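You operate a simulated robot arm through the tools that you are given. There is no shell and no other tool.

You are at the controls of a simulated robot arm. One attempt, no reset.

Task
Display the purple book open on the cradle, held by hoop and weight.
Fine: raise the wing before opening; bookmark back beside the other two; silver weight on the page; don't crack the spine.

The check looks at the end state, three seconds after you hand in, the way a careful person would. Anything else that was tipped, shoved, dropped, spilled or broken makes it a failure.

Robot
A 7-joint arm with a two-finger parallel gripper, fixed in place. Base frame: the origin is on the floor under the middle of its stand, x ahead of it, y to its left, z up; the work surface is at about z = 720. Readings come in mm, degrees, newtons and seconds.
With the tool pointing down near the work surface it reaches from about 320 to 720 mm from the base axis. Its first joint turns from -143.0 to 143.0 degrees. Payload 3 kg.
The TCP is the grasp point between the finger pads, 30 mm short of the fingertips. In the tool frame z runs along the fingers and y along their closing line. The gripper opens to 110 mm. The fingers are 20 mm wide and 10 mm thick; the gripper's body (48 by 112 mm) begins 55 mm behind the TCP.
Orientation is that of the tool frame in the base frame, as a unit quaternion [x, y, z, w]. With the fingers straight down and closing along the base's y, the tool's x points along the base's -x, its y along +y and its z along -z.

Tools
- The arm moves only by the tool jog_arm. Its argument "rows" is a list of rows, each an object of numbers (a shift or turn left out is 0, a gripper value left out holds the last): "x", "y", "z": the shift along the tool's x, y, z in units of 50 mm (1.0 is 50 mm); "rx", "ry", "rz": the turn, a rotation vector about the tool's x, y, z in units of 5 degrees (1.0 is 5 degrees). In form: [{"x": .., "y": .., "z": .., "rx": .., "ry": .., "rz": ..}, ...]. A call has 1 to 20 rows; each row shifts and turns the commanded pose from where the row before left it, along the tool's axes as they then stand. "grip" is the opening, from 0 (shut) to 1 (fully open), set as the call begins (left out, the last holds). A call with a number of a shift or a turn outside -1 to 1 is refused whole. Rows are played at 5 a second. More than 50 mm and 8.6 degrees between two rows, or a gripper value outside its range, and nothing of the call is played. Where a pose cannot be reached the arm comes as near as it can. A force on the tool above 50 N (or 10 N above the force at the start of the call, whichever is more), or a blocked arm, ends the call early, and 0.2 s more pass. Each finger travels about 108 mm/s and halts on what it meets, pressing with about 21 N; the grip force reading is that of the motor and also rises with nothing between the fingers. The clock runs only during rows and for 0.2 s after the last one: add rows that do not move to give the fingers time. It gives the time, the measured TCP pose, the force on the tool (base axes), the opening and the grip force at its end, in the units of the frame above (readings bear some noise), with the torque about the TCP (base axes, N m) and any sound that the robot's microphone picked up, and new pictures: "show" is both (left out), scene, wrist or none.
- Cameras (640 x 400 px; columns grow to the right, rows downward): "scene" is fixed at [49.2, 502.9, 1312.7]; the picture's right is [-0.22, -0.98, 0.00], its down [-0.38, 0.09, -0.92] and it looks along [0.90, -0.20, -0.39] (base axes); focal length 314 px, centre (320, 200). "wrist" rides on the gripper at [72, 17, -103] in the tool frame; the picture's right is [-0.23, 0.97, 0.00], its down [-0.76, -0.18, -0.62] and it looks along [-0.61, -0.14, 0.78] (tool axes); focal length 222 px, centre (320, 200). There is no depth. A picture from a camera that has moved, and an enlarged one, comes with that camera's place and axes in the base frame and with its lens.
- move_column(by): slides the trunk up (or, below 0, down) by that many mm; the arm rides with it, the base frame stays. It gives what a move gives, with no picture.
- close_up(camera, box): a new picture of the part [left, top, right, bottom] of that camera's present view, enlarged. The clock stands still meanwhile.
- finish_job(): hands the job in; it is judged then, once.

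Places have to be worked out from the pictures, the camera data and where the tool is seen. Open the gripper and draw the arm clear of the work before you hand the job in, unless the task says otherwise.

The tools are called after "Request:" as name(argument=value, ...) on one line, values as JSON. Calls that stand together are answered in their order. jog_arm: Moves the arm, as the interface text tells. Its arguments: {"type":"object","properties":{"rows":{"type":"array","items":{"type":"object","properties":{"x":{"type":"number"},"y":{"type":"number"},"z":{"type":"number"},"rx":{"type":"number"},"ry":{"type":"number"},"rz":{"type":"number"}}}},"grip":{"type":"number"},"show":{"type":"string","enum":["both","scene","wrist","none"]}},"required":["rows"]} The other tools are called the same way: move_column (by) moves the trunk up or down; close_up (camera, box) takes an enlarged picture of a part of a camera's view; finish_job () hands the job in.

At the start:

```text
clock: 0.0
ee_pos: [627.0, 92.5, 1160.5]
tcp_rot: [0.0, 1.0, 0.0, 0.0]
wrist_force: [-0.3, -0.5, -0.5]
torque: [-0.02, -0.03, 0.03]
grip_width: 109.9
grip_force: 0.0
trunk travel left (down, up): [-725.0, 165.0]
```

scene: 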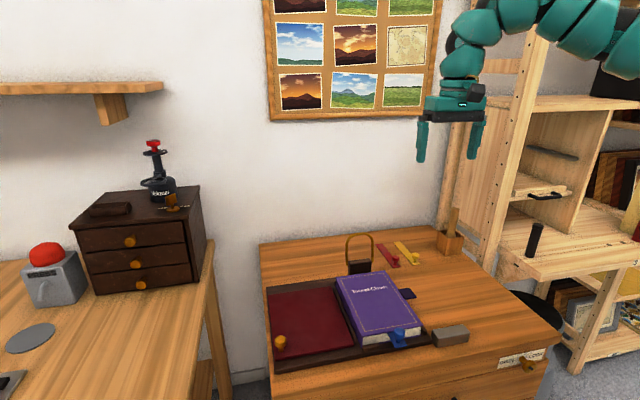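
wrist: 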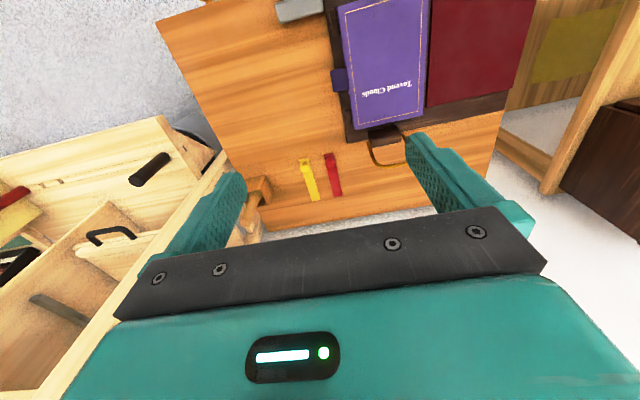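

I start by enlarging the area with the book, cradle, hoop, weight and bookmarks in both cameras.

Request:
close_up(camera="scene", box=[250, 220, 480, 364])

Request:
close_up(camera="wrist", box=[220, 0, 560, 212])

Request:
close_up(camera="scene", box=[380, 190, 640, 352])

```text
2.78 times, centred on (365, 292) of scene
camera zoom: at [49.2, 502.9, 1312.7], right [-0.22, -0.98, 0.0], down [-0.38, 0.09, -0.92], along [0.9, -0.2, -0.39], focal length 872 px, centre (195, -56)
```

zoom: 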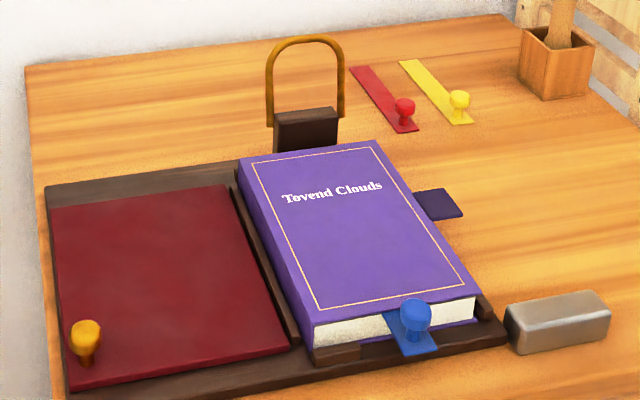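

```text
1.88 times, centred on (390, 106) of wrist
camera zoom: at [554.9, 110.0, 1263.5], right [0.23, 0.97, 0.0], down [0.76, -0.18, 0.62], along [0.61, -0.14, -0.78], focal length 418 px, centre (188, 377)
```

zoom: 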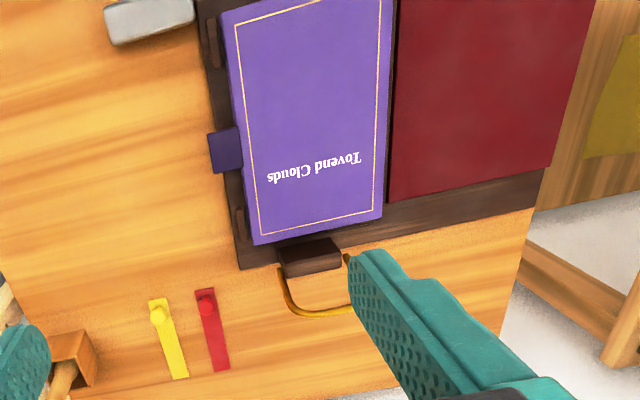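

```text
2.46 times, centred on (510, 271) of scene
camera zoom: at [49.2, 502.9, 1312.7], right [-0.22, -0.98, 0.0], down [-0.38, 0.09, -0.92], along [0.9, -0.2, -0.39], focal length 773 px, centre (-148, 25)
```

zoom: 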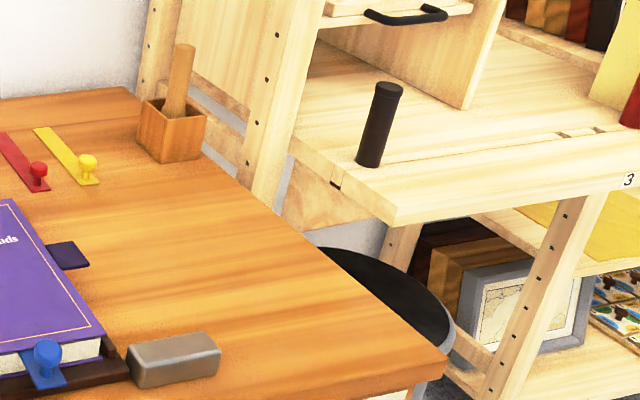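

The book lies with its spine on the wing side, roughly x 530–750, y 155–302, and the blue bookmark sticks out of its near edge. I look closer at the tab, bookmark, wing knob and hoop before moving.

Request:
close_up(camera="scene", box=[360, 280, 480, 355])

Request:
close_up(camera="scene", box=[258, 300, 378, 375])

Request:
close_up(camera="scene", box=[330, 225, 440, 294])

Request:
close_up(camera="wrist", box=[270, 0, 450, 112])

Request:
close_up(camera="wrist", box=[290, 110, 420, 191])

```text
5.33 times, centred on (420, 318) of scene
camera zoom: at [49.2, 502.9, 1312.7], right [-0.22, -0.98, 0.0], down [-0.38, 0.09, -0.92], along [0.9, -0.2, -0.39], focal length 1675 px, centre (-213, -427)
```

zoom: 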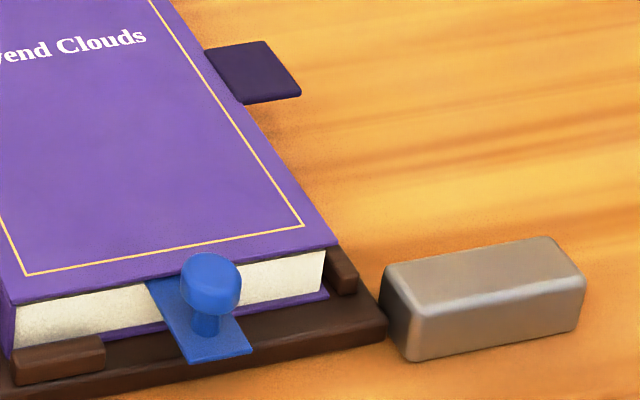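

```text
5.33 times, centred on (318, 338) of scene
camera zoom: at [49.2, 502.9, 1312.7], right [-0.22, -0.98, 0.0], down [-0.38, 0.09, -0.92], along [0.9, -0.2, -0.39], focal length 1675 px, centre (331, -533)
```

zoom: 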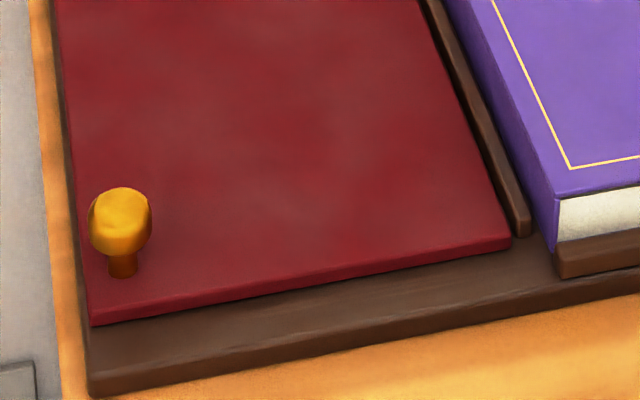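

```text
5.80 times, centred on (385, 260) of scene
camera zoom: at [49.2, 502.9, 1312.7], right [-0.22, -0.98, 0.0], down [-0.38, 0.09, -0.92], along [0.9, -0.2, -0.39], focal length 1821 px, centre (-57, -145)
```

zoom: 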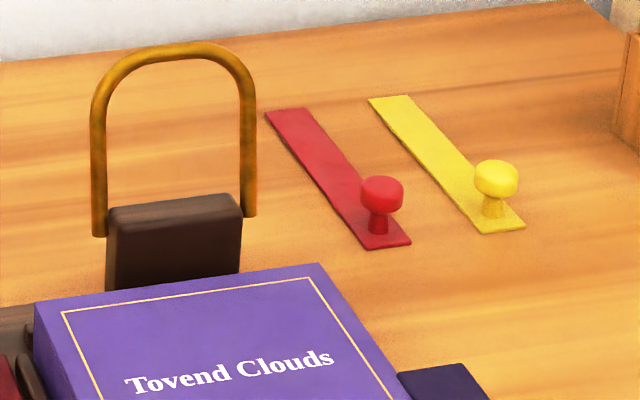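

```text
3.56 times, centred on (360, 56) of wrist
camera zoom: at [554.9, 110.0, 1263.5], right [0.23, 0.97, 0.0], down [0.76, -0.18, 0.62], along [0.61, -0.14, -0.78], focal length 790 px, centre (178, 712)
```

zoom: 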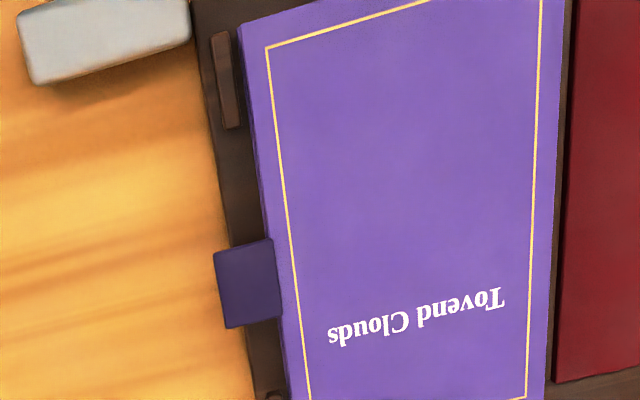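

```text
4.92 times, centred on (355, 150) of wrist
camera zoom: at [554.9, 110.0, 1263.5], right [0.23, 0.97, 0.0], down [0.76, -0.18, 0.62], along [0.61, -0.14, -0.78], focal length 1094 px, centre (148, 444)
```

zoom: 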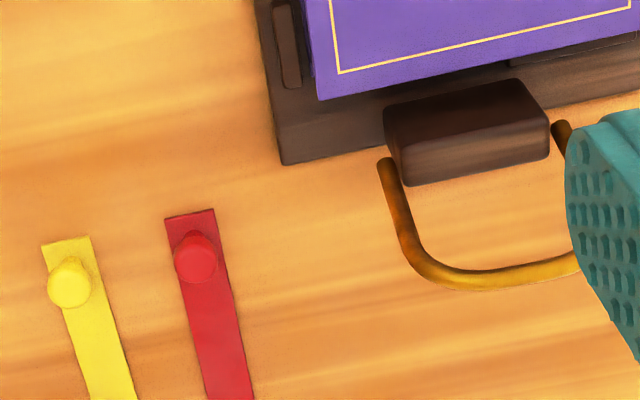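

Estimates from both cameras: table z ≈ 711–720, wing x 535–755, y 320–493 with its knob near (556, 479). Cover top is z ≈ 760, with the tab at x 635–672, y 114–146. First I yaw the tool 90° so it closes along base x, staying high in free space.

Request:
jog_arm(rows=[{"rz": -1}, {"rz": -1}, {"rz": -1}, {"rz": -1}, {"rz": -1}, {"rz": -1}, {"rz": -1}, {"rz": -1}, {"rz": -1}, {"rz": -1}, {"rz": -1}, {"rz": -1}, {"rz": -1}, {"rz": -1}, {"rz": -1}, {"rz": -1}, {"rz": -1}, {"rz": -1}], show="wrist")

```text
clock: 3.8
ee_pos: [627.8, 92.9, 1160.1]
tcp_rot: [-0.706, 0.708, 0.0, 0.0]
wrist_force: [-0.4, -0.2, 0.8]
torque: [0.0, -0.01, 0.03]
grip_width: 110.0
grip_force: 0.2
trunk travel left (down, up): [-725.0, 165.0]
camera wrist: at [610.7, 20.6, 1263.4], right [-0.97, 0.23, 0.0], down [0.18, 0.76, 0.62], along [0.14, 0.61, -0.78], focal length 222 px, centre (320, 200)
```

wrist: 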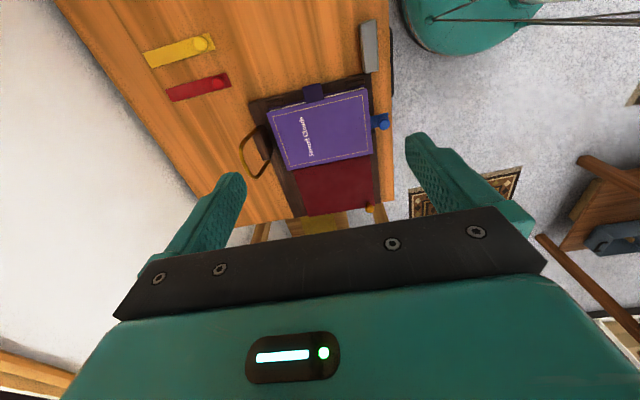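

The yaw went as expected, with tool +x now along base −y and tool +y along base −x. Next I carry the tool over toward the wing knob, still high, and tilt it 20° outward.

Request:
jog_arm(rows=[{"x": -0.674, "y": 0.144, "z": 0.42}, {"x": -0.674, "y": 0.144, "z": 0.42}, {"x": -0.674, "y": 0.144, "z": 0.42}, {"x": -0.674, "y": 0.144, "z": 0.42}, {"x": -0.674, "y": 0.144, "z": 0.42}, {"x": -0.674, "y": 0.144, "z": 0.42}, {"x": -0.674, "y": 0.144, "z": 0.42}, {"x": -0.674, "y": 0.144, "z": 0.42}, {"x": -0.674, "y": 0.144, "z": 0.42}, {"x": -0.674, "y": 0.144, "z": 0.42}, {"ry": -1}, {"ry": -1}, {"ry": -1}, {"ry": -1}])

```text
clock: 6.8
ee_pos: [541.8, 363.0, 979.1]
tcp_rot: [-0.696, 0.696, 0.123, 0.124]
wrist_force: [0.7, 0.3, 1.2]
torque: [0.01, -0.02, 0.02]
grip_width: 110.2
grip_force: 0.1
out of reach, approached as far as the arm can: row 8, 9, 10
trunk travel left (down, up): [-725.0, 165.0]
camera wrist: at [526.1, 258.9, 1050.3], right [-0.97, 0.21, 0.08], down [0.18, 0.5, 0.85], along [0.14, 0.84, -0.53], focal length 222 px, centre (320, 200)
```

scene: 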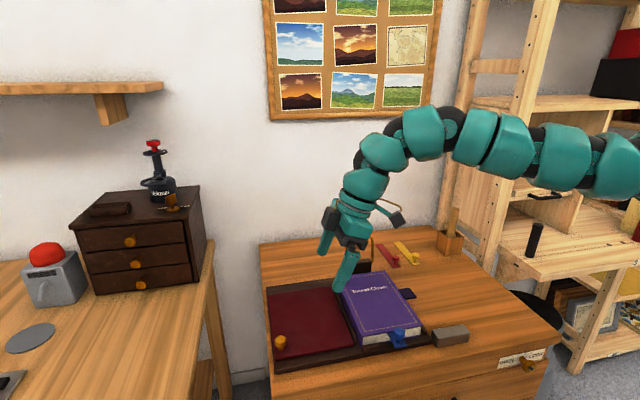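
wrist: 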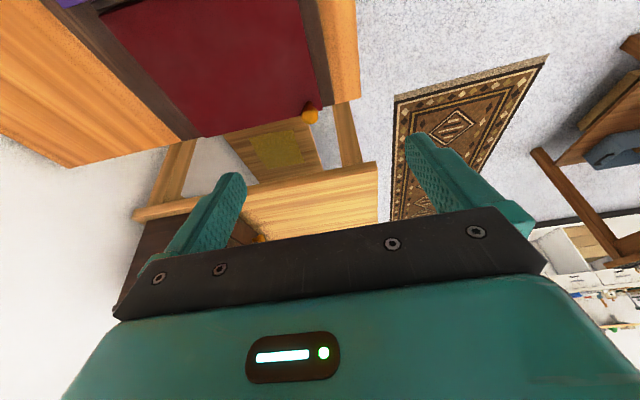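

The arm stretched to its limit at this height (rows 8–10), and the tool is now at (542, 363, 979) with the wing knob visible. I lower the trunk 120 mm so the shoulder sits nearer working height; the tips stay well above the book.

Request:
move_column(by=-120)

```text
clock: 8.3
ee_pos: [542.1, 362.8, 858.8]
tcp_rot: [-0.695, 0.697, 0.122, 0.123]
wrist_force: [0.0, 0.1, -0.6]
torque: [0.03, 0.01, 0.02]
grip_width: 110.1
grip_force: 0.1
trunk travel left (down, up): [-605.0, 285.0]
```

I test reach toward the knob by moving 60 mm along +y at constant height.

Request:
jog_arm(rows=[{"x": -0.564, "z": 0.205}, {"x": -0.564, "z": 0.205}, {}])

```text
clock: 9.1
ee_pos: [541.1, 422.7, 859.0]
tcp_rot: [0.697, -0.696, -0.123, -0.122]
wrist_force: [-0.4, -0.1, 0.6]
torque: [0.01, -0.02, -0.02]
grip_width: 110.2
grip_force: 0.1
trunk travel left (down, up): [-605.0, 285.0]
camera wrist: at [525.0, 320.2, 929.9], right [-0.97, 0.21, 0.08], down [0.18, 0.5, 0.85], along [0.14, 0.84, -0.53], focal length 222 px, centre (320, 200)
```

scene: 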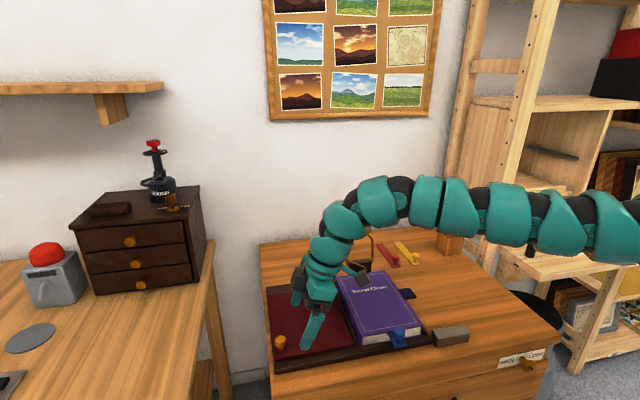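
wrist: 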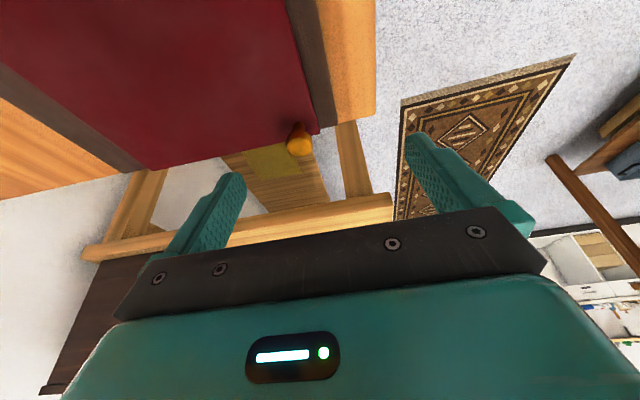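

The commanded pose follows from the actual one, so control is clean here. I enlarge the wrist view to locate the knob precisely.

Request:
close_up(camera="wrist", box=[260, 90, 360, 152])

Request:
close_up(camera="scene", box=[260, 270, 390, 352])

```text
6.40 times, centred on (310, 121) of wrist
camera zoom: at [525.0, 320.2, 929.9], right [-0.97, 0.21, 0.08], down [0.18, 0.5, 0.85], along [0.14, 0.84, -0.53], focal length 1422 px, centre (384, 706)
```

zoom: 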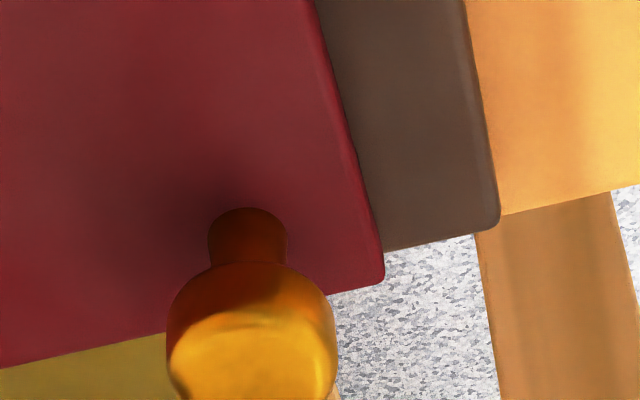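

```text
4.88 times, centred on (325, 311) of scene
camera zoom: at [49.2, 502.9, 1312.7], right [-0.22, -0.98, 0.0], down [-0.38, 0.09, -0.92], along [0.9, -0.2, -0.39], focal length 1532 px, centre (296, -342)
```

zoom: 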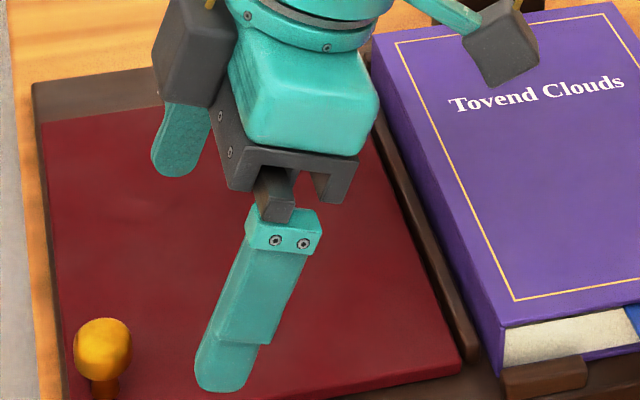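

The knob works out to about (567, 478, 757) with the wing surface at z ≈ 733. I move to TCP (567, 474, 772), fingers straddling the knob along x and tips just above the wing.

Request:
jog_arm(rows=[{"x": -0.119, "y": -0.173, "z": 0.66}, {"x": -0.119, "y": -0.173, "z": 0.66}, {"x": -0.119, "y": -0.173, "z": 0.66}, {}])

```text
clock: 10.1
ee_pos: [546.6, 433.8, 810.5]
tcp_rot: [-0.696, 0.697, 0.123, 0.123]
wrist_force: [-0.5, 1.3, 0.3]
torque: [0.01, 0.0, -0.03]
grip_width: 109.9
grip_force: 0.1
out of reach, approached as far as the arm can: row 1, 2, 3
trunk travel left (down, up): [-605.0, 285.0]
camera wrist: at [529.3, 329.4, 882.5], right [-0.97, 0.21, 0.08], down [0.18, 0.5, 0.85], along [0.14, 0.84, -0.53], focal length 222 px, centre (320, 200)
```

scene: 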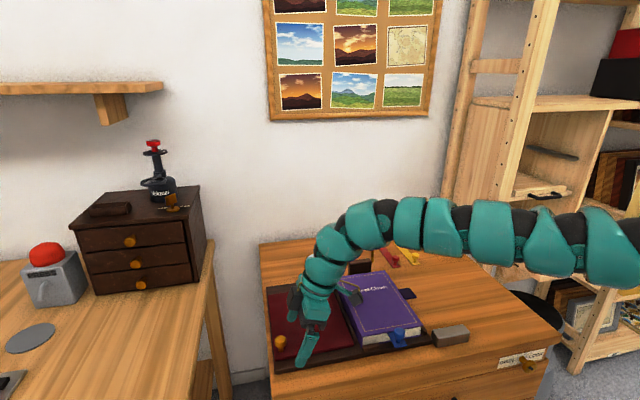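
wrist: 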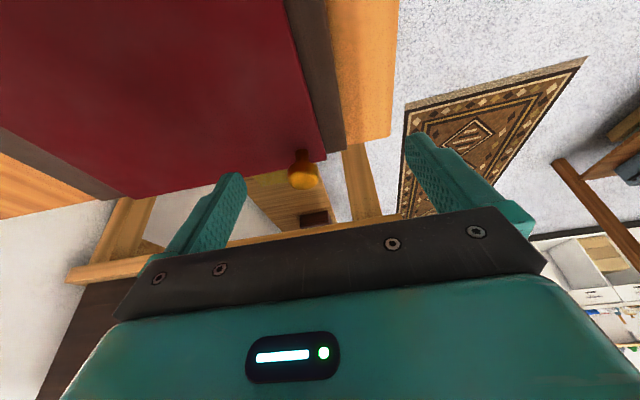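

The arm clips here at r ≈ 698 with 20° tilt, so I need more outward tilt and a lower shoulder. I back up and rise, tilt to 45°, and will then lower the trunk again.

Request:
jog_arm(rows=[{"x": -0.038, "z": -0.767}, {"x": -0.038, "z": -0.767}, {"x": -0.038, "z": -0.767}, {"ry": -1}, {"ry": -1}, {"ry": -1}, {"ry": -1}, {"ry": -1}, {}], show="none")

Request:
move_column(by=-100)

```text
clock: 12.1
ee_pos: [545.8, 398.8, 922.5]
tcp_rot: [-0.652, 0.654, 0.27, 0.271]
wrist_force: [0.2, 0.4, 0.1]
torque: [0.03, -0.02, 0.04]
grip_width: 110.0
grip_force: 0.1
trunk travel left (down, up): [-605.0, 285.0]
```

```text
clock: 13.4
ee_pos: [544.8, 397.8, 821.6]
tcp_rot: [-0.653, 0.653, 0.271, 0.271]
wrist_force: [-0.2, 0.2, 0.2]
torque: [-0.02, -0.02, 0.04]
grip_width: 110.0
grip_force: 0.0
trunk travel left (down, up): [-505.0, 385.0]
```

Now at tilt 45°, trunk −220. I line up with the knob and advance along the finger direction to TCP ≈ (567, 467, 768).

Request:
jog_arm(rows=[{"x": -0.22, "y": -0.444}, {"z": 0.6}, {"z": 0.6}, {"z": 0.53}, {}])

```text
clock: 14.6
ee_pos: [568.6, 467.5, 771.5]
tcp_rot: [-0.652, 0.653, 0.27, 0.273]
wrist_force: [2.6, -1.9, 6.7]
torque: [0.07, -0.37, -0.08]
grip_width: 109.7
grip_force: 0.1
trunk travel left (down, up): [-505.0, 385.0]
camera wrist: at [551.9, 342.8, 792.7], right [-0.97, 0.16, 0.16], down [0.18, 0.09, 0.98], along [0.14, 0.98, -0.12], focal length 222 px, centre (320, 200)
```

scene: 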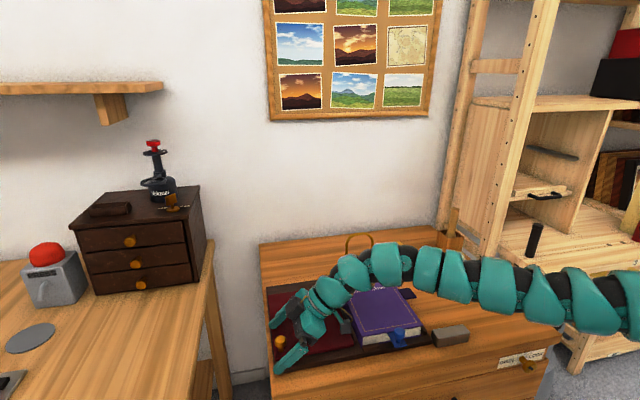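
wrist: 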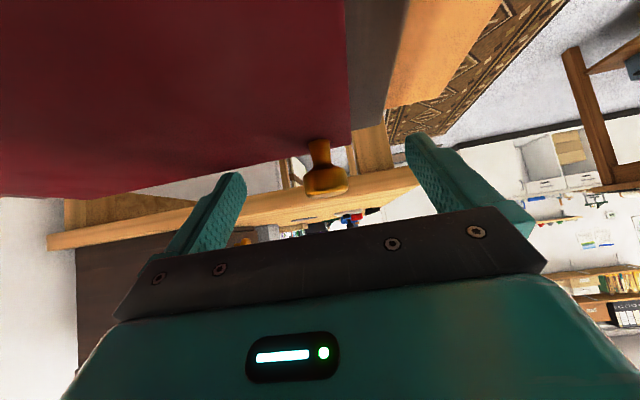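

A light 7 N contact at the far fingertip shows the wing surface is higher than estimated (~742). I back off 6 mm upward and check the knob between the fingers.

Request:
jog_arm(rows=[{"x": -0.085, "z": -0.085}, {}], show="none")

Request:
close_up(camera="scene", box=[255, 280, 365, 349])

Request:
close_up(camera="wrist", box=[160, 100, 500, 312])

```text
clock: 15.2
ee_pos: [569.3, 467.5, 776.2]
tcp_rot: [-0.653, 0.653, 0.271, 0.271]
wrist_force: [0.2, -0.4, 0.3]
torque: [0.01, 0.01, -0.03]
grip_width: 110.0
grip_force: 0.0
trunk travel left (down, up): [-505.0, 385.0]
```

```text
5.80 times, centred on (310, 314) of scene
camera zoom: at [49.2, 502.9, 1312.7], right [-0.22, -0.98, 0.0], down [-0.38, 0.09, -0.92], along [0.9, -0.2, -0.39], focal length 1821 px, centre (378, -464)
```

zoom: 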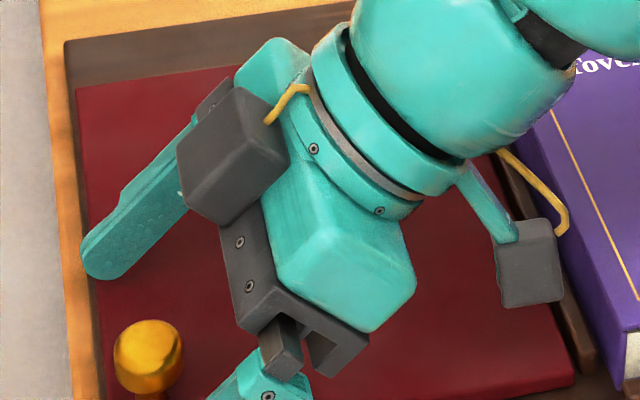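

```text
1.88 times, centred on (330, 206) of wrist
camera zoom: at [551.6, 342.4, 796.7], right [-0.97, 0.16, 0.16], down [0.18, 0.1, 0.98], along [0.14, 0.98, -0.12], focal length 418 px, centre (301, 189)
```

zoom: 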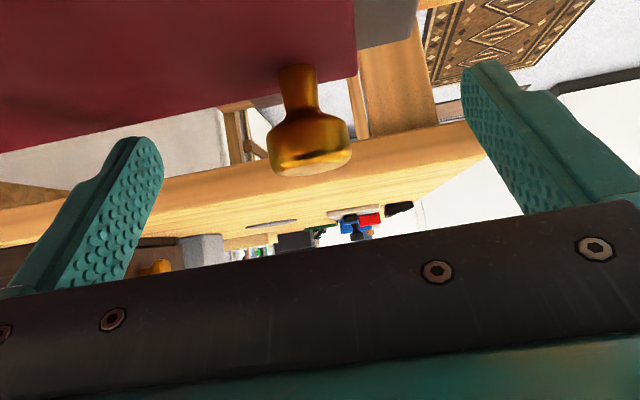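

The knob head sits at about (566, 478, 765), right on the finger centreline. I close on it.

Request:
jog_arm(rows=[{}, {}, {}, {}, {}], grip=0)

```text
clock: 16.4
ee_pos: [564.8, 467.4, 776.3]
tcp_rot: [-0.653, 0.653, 0.271, 0.27]
wrist_force: [-19.5, -5.6, -4.5]
torque: [0.3, 0.28, 0.09]
grip_width: 25.0
grip_force: 44.8
trunk travel left (down, up): [-505.0, 385.0]
camera wrist: at [549.1, 342.8, 797.0], right [-0.97, 0.16, 0.16], down [0.18, 0.1, 0.98], along [0.14, 0.98, -0.12], focal length 222 px, centre (320, 200)
```

scene: 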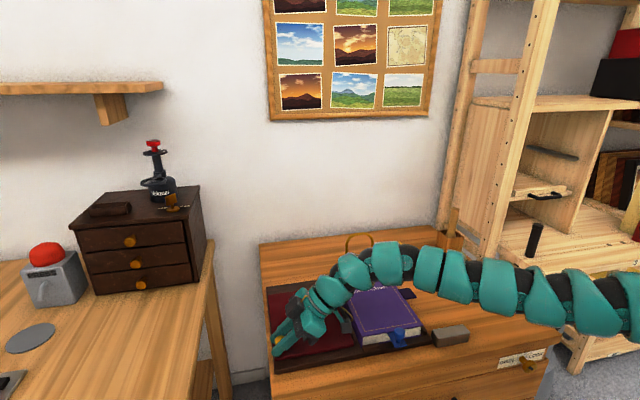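
wrist: 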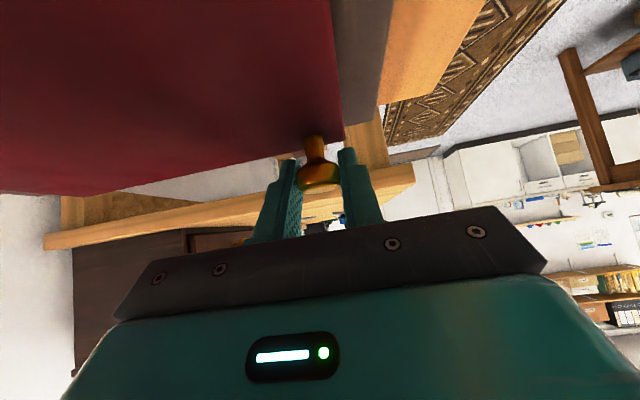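

Gripped (width 25 mm) with a 19 N side load because the knob sits ~5 mm nearer in x than commanded. I shift the command −5.5 mm in x to relieve it.

Request:
jog_arm(rows=[{"y": 0.11}, {}], show="none")

```text
clock: 17.0
ee_pos: [564.9, 467.5, 776.1]
tcp_rot: [-0.652, 0.654, 0.27, 0.273]
wrist_force: [3.1, 5.1, -0.1]
torque: [0.09, -0.06, -0.1]
grip_width: 25.1
grip_force: 44.6
trunk travel left (down, up): [-505.0, 385.0]
```

Relieved. Now I lift the wing along an arc about its hinge (y ≈ 320, z ≈ 738), tool orientation constant so the knob pivots between the pads. First step is about 10°, watching force.

Request:
jog_arm(rows=[{"x": -0.075, "z": -0.118}, {"x": -0.074, "z": -0.117}, {"x": -0.064, "z": -0.124}, {"x": -0.064, "z": -0.123}, {}])

```text
clock: 18.2
ee_pos: [564.3, 459.4, 801.6]
tcp_rot: [-0.652, 0.655, 0.27, 0.271]
wrist_force: [21.3, 14.5, -0.7]
torque: [0.72, -0.21, -0.12]
grip_width: 25.1
grip_force: 45.1
trunk travel left (down, up): [-505.0, 385.0]
camera wrist: at [548.1, 335.4, 823.6], right [-0.97, 0.16, 0.16], down [0.18, 0.1, 0.98], along [0.15, 0.98, -0.12], focal length 222 px, centre (320, 200)
```

scene: 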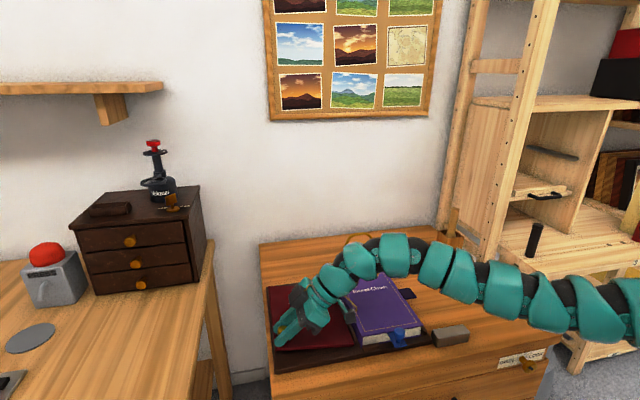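
wrist: 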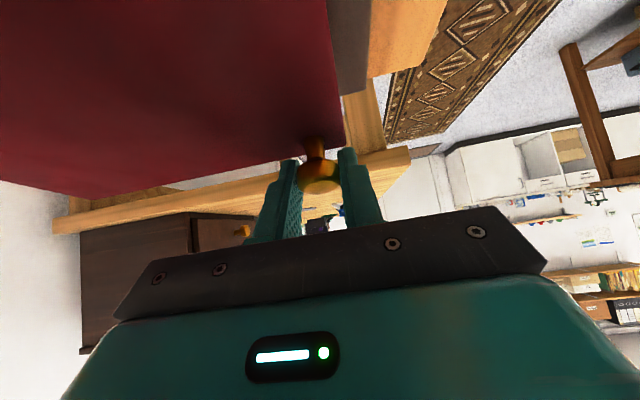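

The wing follows the knob, but torque (0.72 Nm) shows the grip barely pivots and x-load has crept to 21 N. I rotate the tool with the wing by 10° about the knob and shift +4 mm in x to unload.

Request:
jog_arm(rows=[{"ry": -0.5, "x": 0.013, "y": -0.04}, {"ry": -0.5, "x": 0.013, "y": -0.04}, {"ry": -0.5, "x": 0.013}, {"ry": -0.5, "x": 0.013}, {}], show="none")

```text
clock: 19.4
ee_pos: [564.3, 457.0, 799.7]
tcp_rot: [0.628, -0.627, -0.327, -0.326]
wrist_force: [-0.9, -0.9, 3.8]
torque: [-0.75, -0.07, -0.02]
grip_width: 25.0
grip_force: 45.1
trunk travel left (down, up): [-505.0, 385.0]
```

Torque flipped to −0.75, so neutral is about 5° back; I lift 5° more without rotating, then rotate rigidly with the wing about its hinge up to about 25°.

Request:
jog_arm(rows=[{"x": -0.092, "z": -0.122}, {"x": -0.092, "z": -0.121}, {"x": -0.054, "z": -0.122, "ry": -0.5}, {"x": -0.054, "z": -0.122, "ry": -0.5}, {"x": -0.054, "z": -0.122, "ry": -0.5}, {"x": -0.054, "z": -0.122, "ry": -0.5}, {}])

```text
clock: 21.0
ee_pos: [565.8, 437.8, 836.7]
tcp_rot: [0.596, -0.596, -0.38, -0.38]
wrist_force: [-10.5, -4.7, -3.2]
torque: [-0.08, 0.06, 0.16]
grip_width: 25.1
grip_force: 45.3
trunk travel left (down, up): [-505.0, 385.0]
camera wrist: at [548.7, 313.3, 814.4], right [-0.97, 0.1, 0.21], down [0.18, -0.24, 0.95], along [0.14, 0.96, 0.22], focal length 222 px, centre (320, 200)
```

scene: 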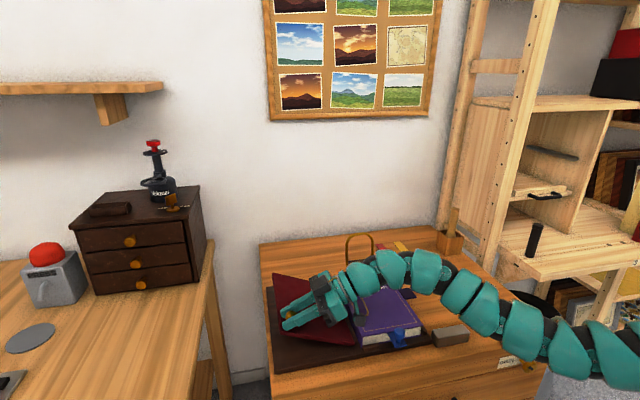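
wrist: 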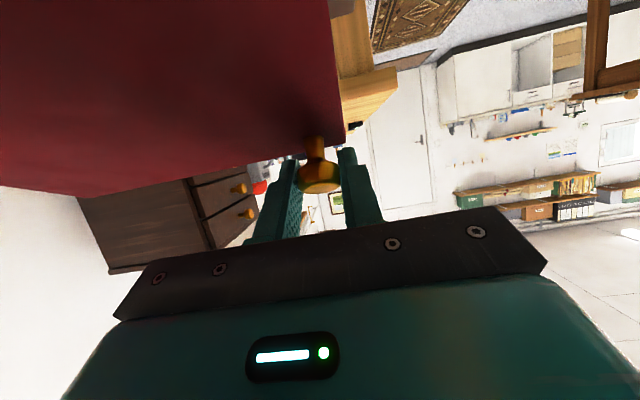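

The wing is at about 25° with low forces. I continue 10° more, relieving the small x-load.

Request:
jog_arm(rows=[{"x": -0.054, "z": -0.122, "ry": -0.5, "y": 0.03}, {"x": -0.054, "z": -0.122, "ry": -0.5, "y": 0.02}, {"x": -0.054, "z": -0.122, "ry": -0.5}, {"x": -0.054, "z": -0.122, "ry": -0.5}, {}])

```text
clock: 22.2
ee_pos: [565.3, 418.7, 856.3]
tcp_rot: [-0.56, 0.561, 0.429, 0.432]
wrist_force: [20.0, 17.3, 24.4]
torque: [-0.7, -0.24, -0.25]
grip_width: 24.9
grip_force: 44.8
trunk travel left (down, up): [-505.0, 385.0]
camera wrist: at [548.4, 300.8, 812.6], right [-0.97, 0.06, 0.22], down [0.17, -0.41, 0.9], along [0.14, 0.91, 0.39], focal length 222 px, centre (320, 200)
```

scene: 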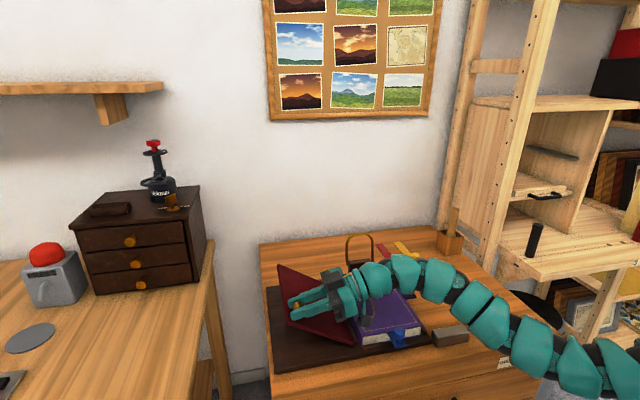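
wrist: 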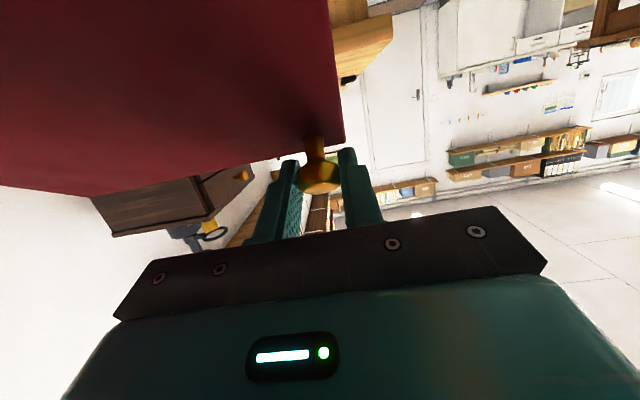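

Forces rose to about 30 N outward/up with the wing near 35°. Before going on I check whether the wing is at a stop or the camera bracket touches something.

Request:
close_up(camera="scene", box=[255, 240, 445, 359])

Request:
jog_arm(rows=[{}], show="none")

```text
3.36 times, centred on (350, 300) of scene
camera zoom: at [49.2, 502.9, 1312.7], right [-0.22, -0.98, 0.0], down [-0.38, 0.09, -0.92], along [0.9, -0.2, -0.39], focal length 1056 px, centre (219, -134)
```

zoom: 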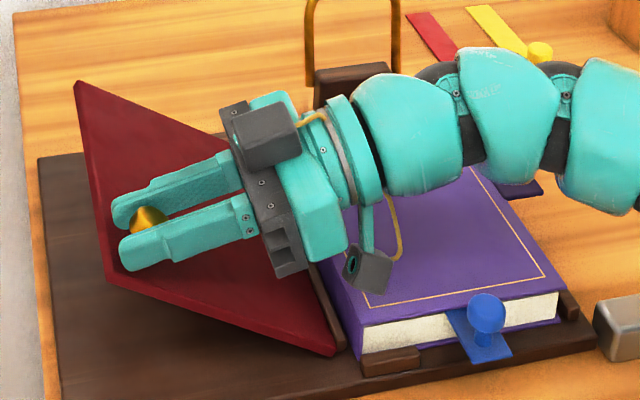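

```text
clock: 22.6
ee_pos: [565.2, 420.1, 856.2]
tcp_rot: [-0.56, 0.561, 0.43, 0.433]
wrist_force: [26.2, 25.6, 29.8]
torque: [-0.36, -0.32, -0.19]
grip_width: 24.8
grip_force: 45.2
trunk travel left (down, up): [-505.0, 385.0]
```

No prop or collision visible; the wing is raised about 35–38°. I relieve the load by about 2 mm on each axis and read again.

Request:
jog_arm(rows=[{"x": -0.059, "y": -0.042, "z": 0.028}, {}], show="none")

```text
clock: 23.2
ee_pos: [564.5, 421.0, 855.6]
tcp_rot: [-0.561, 0.562, 0.431, 0.429]
wrist_force: [6.7, 4.5, 5.5]
torque: [-0.05, -0.14, -0.03]
grip_width: 24.9
grip_force: 44.9
trunk travel left (down, up): [-505.0, 385.0]
```

Unloaded now, wing at about 35°. I continue raising another 5° and watch for a stop or click.

Request:
jog_arm(rows=[{"x": -0.062, "z": -0.133, "ry": -0.5}, {"x": -0.062, "z": -0.133, "ry": -0.5}, {}], show="none")

```text
clock: 24.0
ee_pos: [565.4, 411.3, 864.9]
tcp_rot: [-0.542, 0.542, 0.455, 0.453]
wrist_force: [-5.8, -2.8, -7.7]
torque: [0.31, 0.04, 0.05]
grip_width: 25.0
grip_force: 45.2
trunk travel left (down, up): [-505.0, 385.0]
```

Forces are low, so I raise another 10° in the same rigid arc.

Request:
jog_arm(rows=[{"x": -0.063, "z": -0.133, "ry": -0.5}, {"x": -0.063, "z": -0.133, "ry": -0.5}, {"x": -0.063, "z": -0.133, "ry": -0.5}, {"x": -0.063, "z": -0.133, "ry": -0.5}, {}])

```text
clock: 25.2
ee_pos: [565.1, 387.5, 879.5]
tcp_rot: [0.501, -0.5, -0.5, -0.499]
wrist_force: [-8.7, 18.5, -22.8]
torque: [-0.3, -0.02, 0.1]
grip_width: 25.0
grip_force: 44.9
trunk travel left (down, up): [-505.0, 385.0]
camera wrist: at [548.9, 283.9, 807.1], right [-0.97, 0.0, 0.23], down [0.18, -0.62, 0.76], along [0.14, 0.78, 0.6], focal length 222 px, centre (320, 200)
```

scene: 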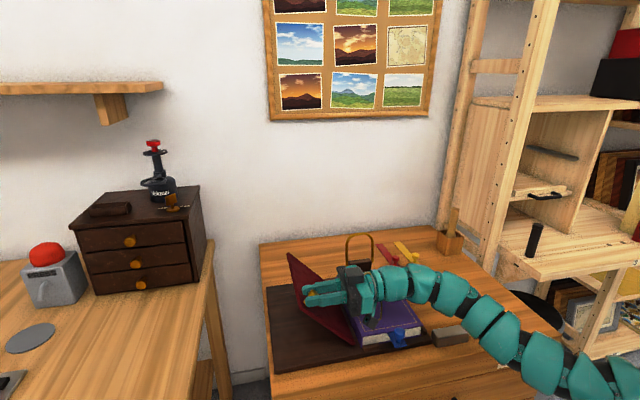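
wrist: 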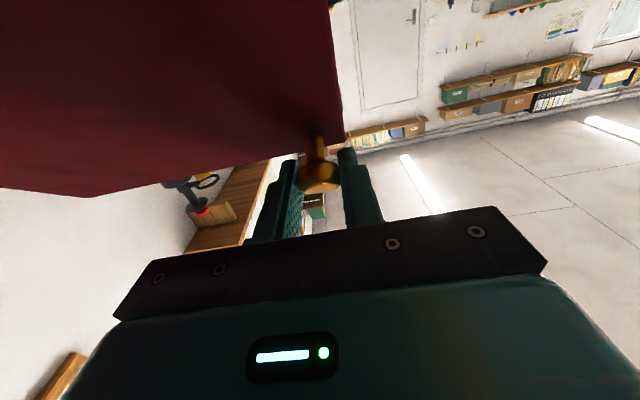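

A clear 28 N resistance against further lift at about 46–50° suggests the wing has reached its stop. I ease back about 2 mm and read the load.

Request:
jog_arm(rows=[{"x": 0.028, "y": 0.014, "z": 0.036}, {}, {}], show="none")

Request:
close_up(camera="scene", box=[255, 230, 445, 349])

```text
clock: 26.0
ee_pos: [563.5, 388.0, 879.8]
tcp_rot: [-0.5, 0.501, 0.5, 0.499]
wrist_force: [-7.1, 15.9, -17.5]
torque: [-0.11, 0.01, 0.08]
grip_width: 25.0
grip_force: 45.2
trunk travel left (down, up): [-505.0, 385.0]
```

```text
3.36 times, centred on (350, 290) of scene
camera zoom: at [49.2, 502.9, 1312.7], right [-0.22, -0.98, 0.0], down [-0.38, 0.09, -0.92], along [0.9, -0.2, -0.39], focal length 1056 px, centre (219, -101)
```

zoom: 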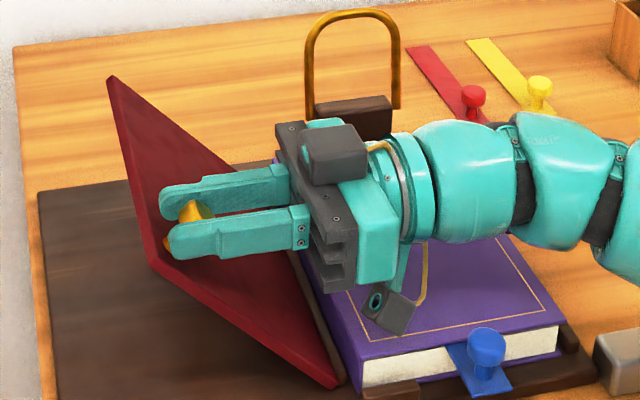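

Still 24 N tangentially; I ease back a few more millimetres to see whether the wing holds by friction or falls back.

Request:
jog_arm(rows=[{"x": 0.03, "y": 0.01, "z": 0.04}, {"x": 0.03, "z": 0.04}, {}, {}], show="none")

```text
clock: 27.0
ee_pos: [566.1, 388.6, 879.1]
tcp_rot: [-0.499, 0.5, 0.499, 0.502]
wrist_force: [-6.6, -8.7, -4.6]
torque: [-1.27, -0.05, -0.01]
grip_width: 24.9
grip_force: 44.8
trunk travel left (down, up): [-505.0, 385.0]
```

The wing has not moved back, but the net moment is small so the grip may be carrying it. I lower by a 2.5° rigid half-step to learn whether it is free, sprung, or latched.

Request:
jog_arm(rows=[{"x": 0.063, "z": 0.133, "ry": 0.5}, {}, {}], show="none")

```text
clock: 27.8
ee_pos: [566.1, 395.4, 875.1]
tcp_rot: [-0.51, 0.511, 0.489, 0.49]
wrist_force: [-0.9, -8.3, -3.9]
torque: [-0.58, 0.03, -0.03]
grip_width: 25.3
grip_force: 44.9
trunk travel left (down, up): [-505.0, 385.0]
```

The wing followed down about 2.5° with friction-like resistance, so it appears to be a friction hinge. I zero out the residual force and torque to see whether it holds unsupported.

Request:
jog_arm(rows=[{"x": -0.013, "z": -0.014, "ry": 0.8}, {}, {}], show="none")

```text
clock: 28.6
ee_pos: [565.1, 396.3, 876.0]
tcp_rot: [-0.526, 0.528, 0.471, 0.472]
wrist_force: [6.2, 2.2, -2.9]
torque: [0.84, 0.02, -0.05]
grip_width: 25.0
grip_force: 44.9
trunk travel left (down, up): [-505.0, 385.0]
```

Torque swung to +0.84, so I rotate back about 2.3°.

Request:
jog_arm(rows=[{"x": 0.012, "ry": -0.46, "y": -0.01}, {}, {}], show="none")

```text
clock: 29.4
ee_pos: [566.0, 395.2, 875.2]
tcp_rot: [0.517, -0.517, -0.482, -0.482]
wrist_force: [4.4, -4.9, 6.3]
torque: [-0.94, -0.07, -0.03]
grip_width: 25.0
grip_force: 45.2
trunk travel left (down, up): [-505.0, 385.0]
```

A net downward ~0.3 Nm leaves the wing in place, so the hinge friction holds it. I bring it back up the 2.5° to its stop and then unload.

Request:
jog_arm(rows=[{"x": -0.032, "z": -0.066, "ry": -0.2}, {"x": -0.032, "z": -0.066, "ry": -0.2}, {}], show="none")

```text
clock: 30.2
ee_pos: [565.5, 390.1, 879.3]
tcp_rot: [-0.509, 0.509, 0.491, 0.491]
wrist_force: [5.3, 7.2, 6.9]
torque: [0.32, -0.03, -0.05]
grip_width: 25.2
grip_force: 45.0
trunk travel left (down, up): [-505.0, 385.0]
```

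Nearly neutral at the stop. I open the fingers to release the knob and check the wing stays.

Request:
jog_arm(rows=[{}, {}, {}, {}], grip=0.5)

```text
clock: 31.2
ee_pos: [565.5, 389.7, 878.2]
tcp_rot: [-0.509, 0.51, 0.49, 0.49]
wrist_force: [0.0, 0.5, -0.1]
torque: [0.01, -0.01, 0.01]
grip_width: 55.1
grip_force: 0.0
trunk travel left (down, up): [-505.0, 385.0]
camera wrist: at [549.1, 283.4, 809.1], right [-0.97, 0.01, 0.23], down [0.18, -0.59, 0.78], along [0.14, 0.8, 0.58], focal length 222 px, centre (320, 200)
```

scene: 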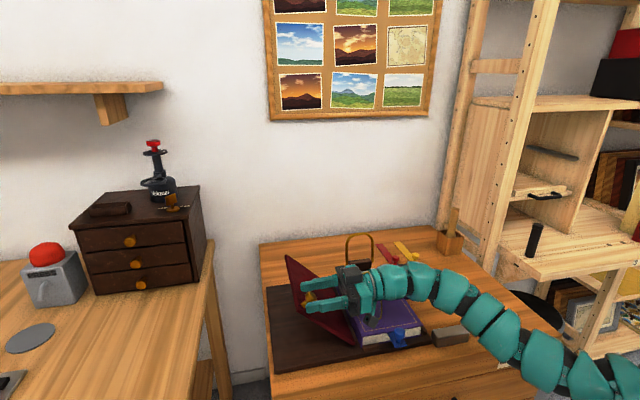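
wrist: 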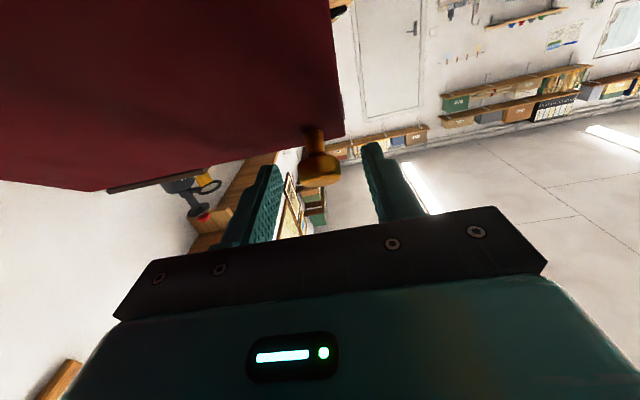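

The wing stays up on its own. I back straight out along −y and rise, then view the scene.

Request:
jog_arm(rows=[{"z": -0.8}, {"z": -0.8}, {"x": -0.9}, {"x": -0.9}, {"x": -0.6}, {}])

Request:
close_up(camera="scene", box=[250, 230, 480, 374])

```text
clock: 32.6
ee_pos: [563.8, 315.9, 1001.2]
tcp_rot: [-0.509, 0.511, 0.489, 0.491]
wrist_force: [-0.4, -0.4, 0.7]
torque: [0.01, -0.01, -0.04]
grip_width: 55.0
grip_force: 0.1
trunk travel left (down, up): [-505.0, 385.0]
camera wrist: at [548.1, 209.5, 932.1], right [-0.97, 0.01, 0.23], down [0.18, -0.59, 0.79], along [0.14, 0.8, 0.58], focal length 222 px, centre (320, 200)
```

scene: 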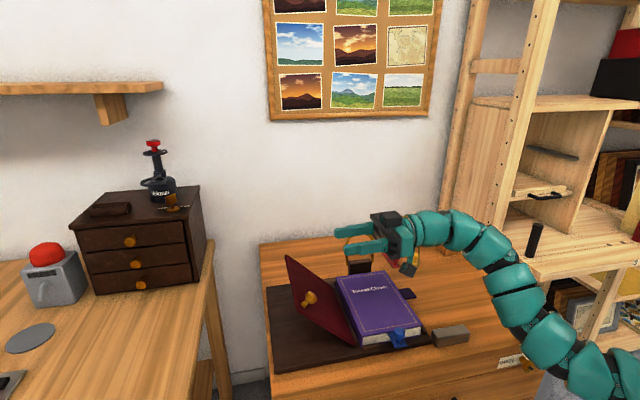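
wrist: 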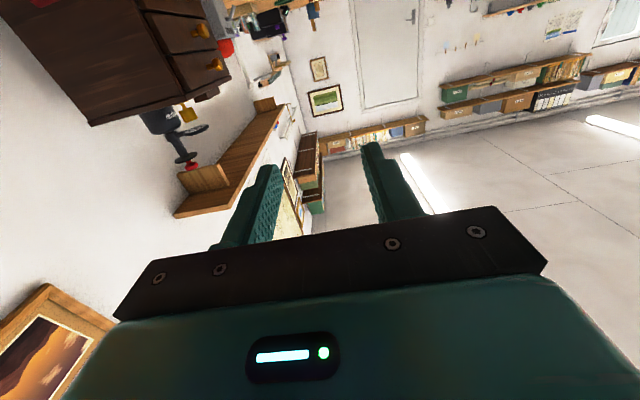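

```text
2.78 times, centred on (365, 302) of scene
camera zoom: at [49.2, 502.9, 1312.7], right [-0.22, -0.98, 0.0], down [-0.38, 0.09, -0.92], along [0.9, -0.2, -0.39], focal length 872 px, centre (195, -83)
```

zoom: 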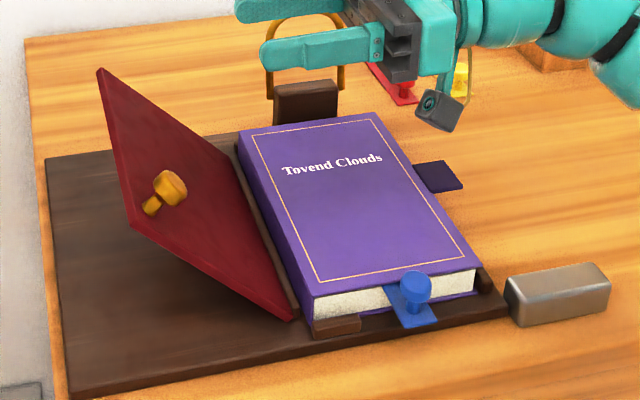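

The wing is up and free-standing, nothing else has moved. My reach data imply the shoulder is low, so I raise the trunk 250 mm and then reorient to point forward-down at 45°, closing along y, for the bookmark.

Request:
move_column(by=250)

Request:
jog_arm(rows=[{"rx": 0.845, "ry": 0.341, "rz": 0.3625}, {"rx": 0.845, "ry": 0.341, "rz": 0.3625}, {"rx": 0.845, "ry": 0.341, "rz": 0.3625}, {"rx": 0.845, "ry": 0.341, "rz": 0.3625}, {"rx": 0.845, "ry": 0.341, "rz": 0.3625}, {"rx": 0.845, "ry": 0.341, "rz": 0.3625}, {"rx": 0.845, "ry": 0.341, "rz": 0.3625}, {"rx": 0.845, "ry": 0.341, "rz": 0.3625}, {"rx": 0.845, "ry": 0.341, "rz": 0.3625}, {"rx": 0.845, "ry": 0.341, "rz": 0.3625}, {"rx": 0.845, "ry": 0.341, "rz": 0.3625}, {"rx": 0.845, "ry": 0.341, "rz": 0.3625}, {"rx": 0.845, "ry": 0.341, "rz": 0.3625}, {"rx": 0.845, "ry": 0.341, "rz": 0.3625}, {"rx": 0.845, "ry": 0.341, "rz": 0.3625}, {"rx": 0.845, "ry": 0.341, "rz": 0.3625}, {"rx": 0.845, "ry": 0.341, "rz": 0.3625}, {"rx": 0.845, "ry": 0.341, "rz": 0.3625}, {"rx": 0.845, "ry": 0.341, "rz": 0.3625}, {"rx": 0.845, "ry": 0.341, "rz": 0.3625}])

```text
clock: 35.2
ee_pos: [565.4, 316.4, 1250.8]
tcp_rot: [-0.509, 0.51, 0.49, 0.49]
wrist_force: [0.8, 0.3, -0.5]
torque: [-0.02, 0.0, 0.0]
grip_width: 55.0
grip_force: 0.0
trunk travel left (down, up): [-755.0, 135.0]
```

```text
clock: 39.4
ee_pos: [564.1, 316.7, 1250.4]
tcp_rot: [-0.003, 0.924, -0.007, 0.381]
wrist_force: [-0.6, 0.4, 0.1]
torque: [0.01, -0.05, -0.05]
grip_width: 55.0
grip_force: 0.0
trunk travel left (down, up): [-755.0, 135.0]
camera wrist: at [441.1, 333.2, 1272.0], right [0.16, 0.98, 0.14], down [0.1, -0.16, 0.98], along [0.98, -0.15, -0.12], focal length 222 px, centre (320, 200)
```

scene: 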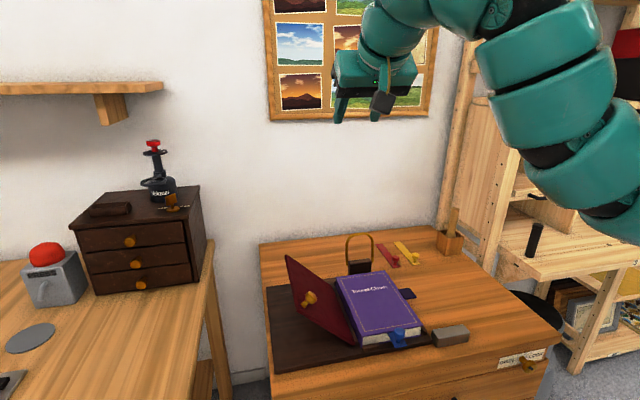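
wrist: 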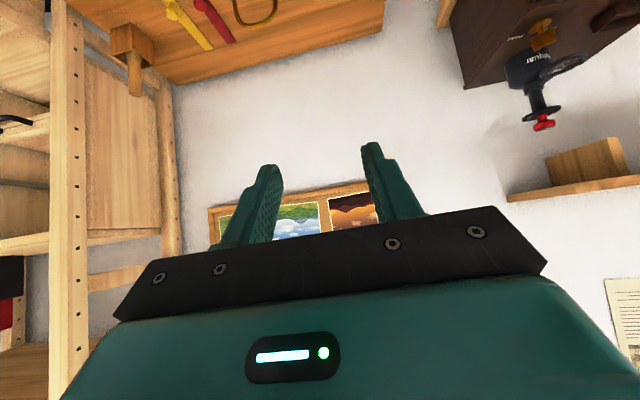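

Orientation is as intended. I move down to a stand-off in front of the blue knob, about (470, 206, 850), to measure it with the wrist camera.

Request:
jog_arm(rows=[{"x": 0.699, "y": -0.221, "z": 0.433}, {"x": 0.699, "y": -0.221, "z": 0.433}, {"x": 0.699, "y": -0.221, "z": 0.433}, {"x": 0.699, "y": -0.221, "z": 0.433}, {"x": 0.699, "y": -0.221, "z": 0.433}, {"x": 0.699, "y": -0.221, "z": 0.433}, {"x": 0.699, "y": -0.221, "z": 0.433}, {"x": 0.699, "y": -0.221, "z": 0.433}, {"x": 0.699, "y": -0.221, "z": 0.433}, {"x": 0.699, "y": -0.221, "z": 0.433}, {}])

```text
clock: 41.8
ee_pos: [469.5, 199.6, 852.2]
tcp_rot: [-0.002, 0.924, -0.007, 0.382]
wrist_force: [-0.2, -0.4, -0.3]
torque: [0.01, -0.02, -0.01]
grip_width: 55.1
grip_force: 0.0
trunk travel left (down, up): [-755.0, 135.0]
camera wrist: at [346.3, 217.3, 873.4], right [0.16, 0.98, 0.15], down [0.1, -0.16, 0.98], along [0.98, -0.15, -0.12], focal length 222 px, centre (320, 200)
```

scene: 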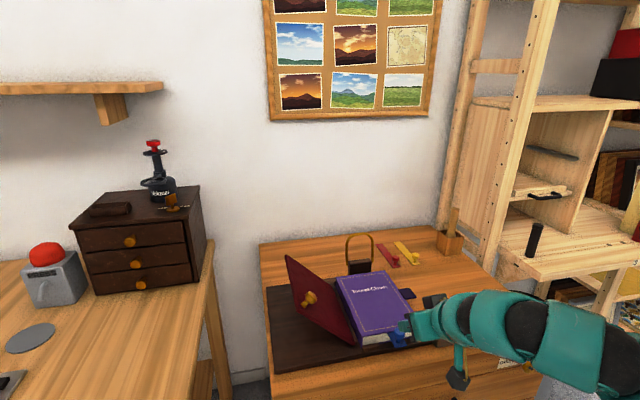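
wrist: 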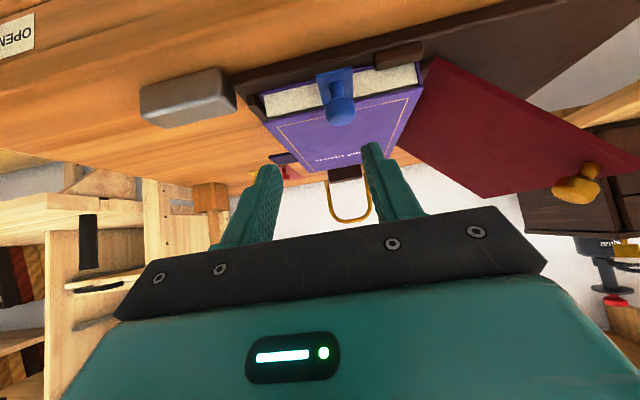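

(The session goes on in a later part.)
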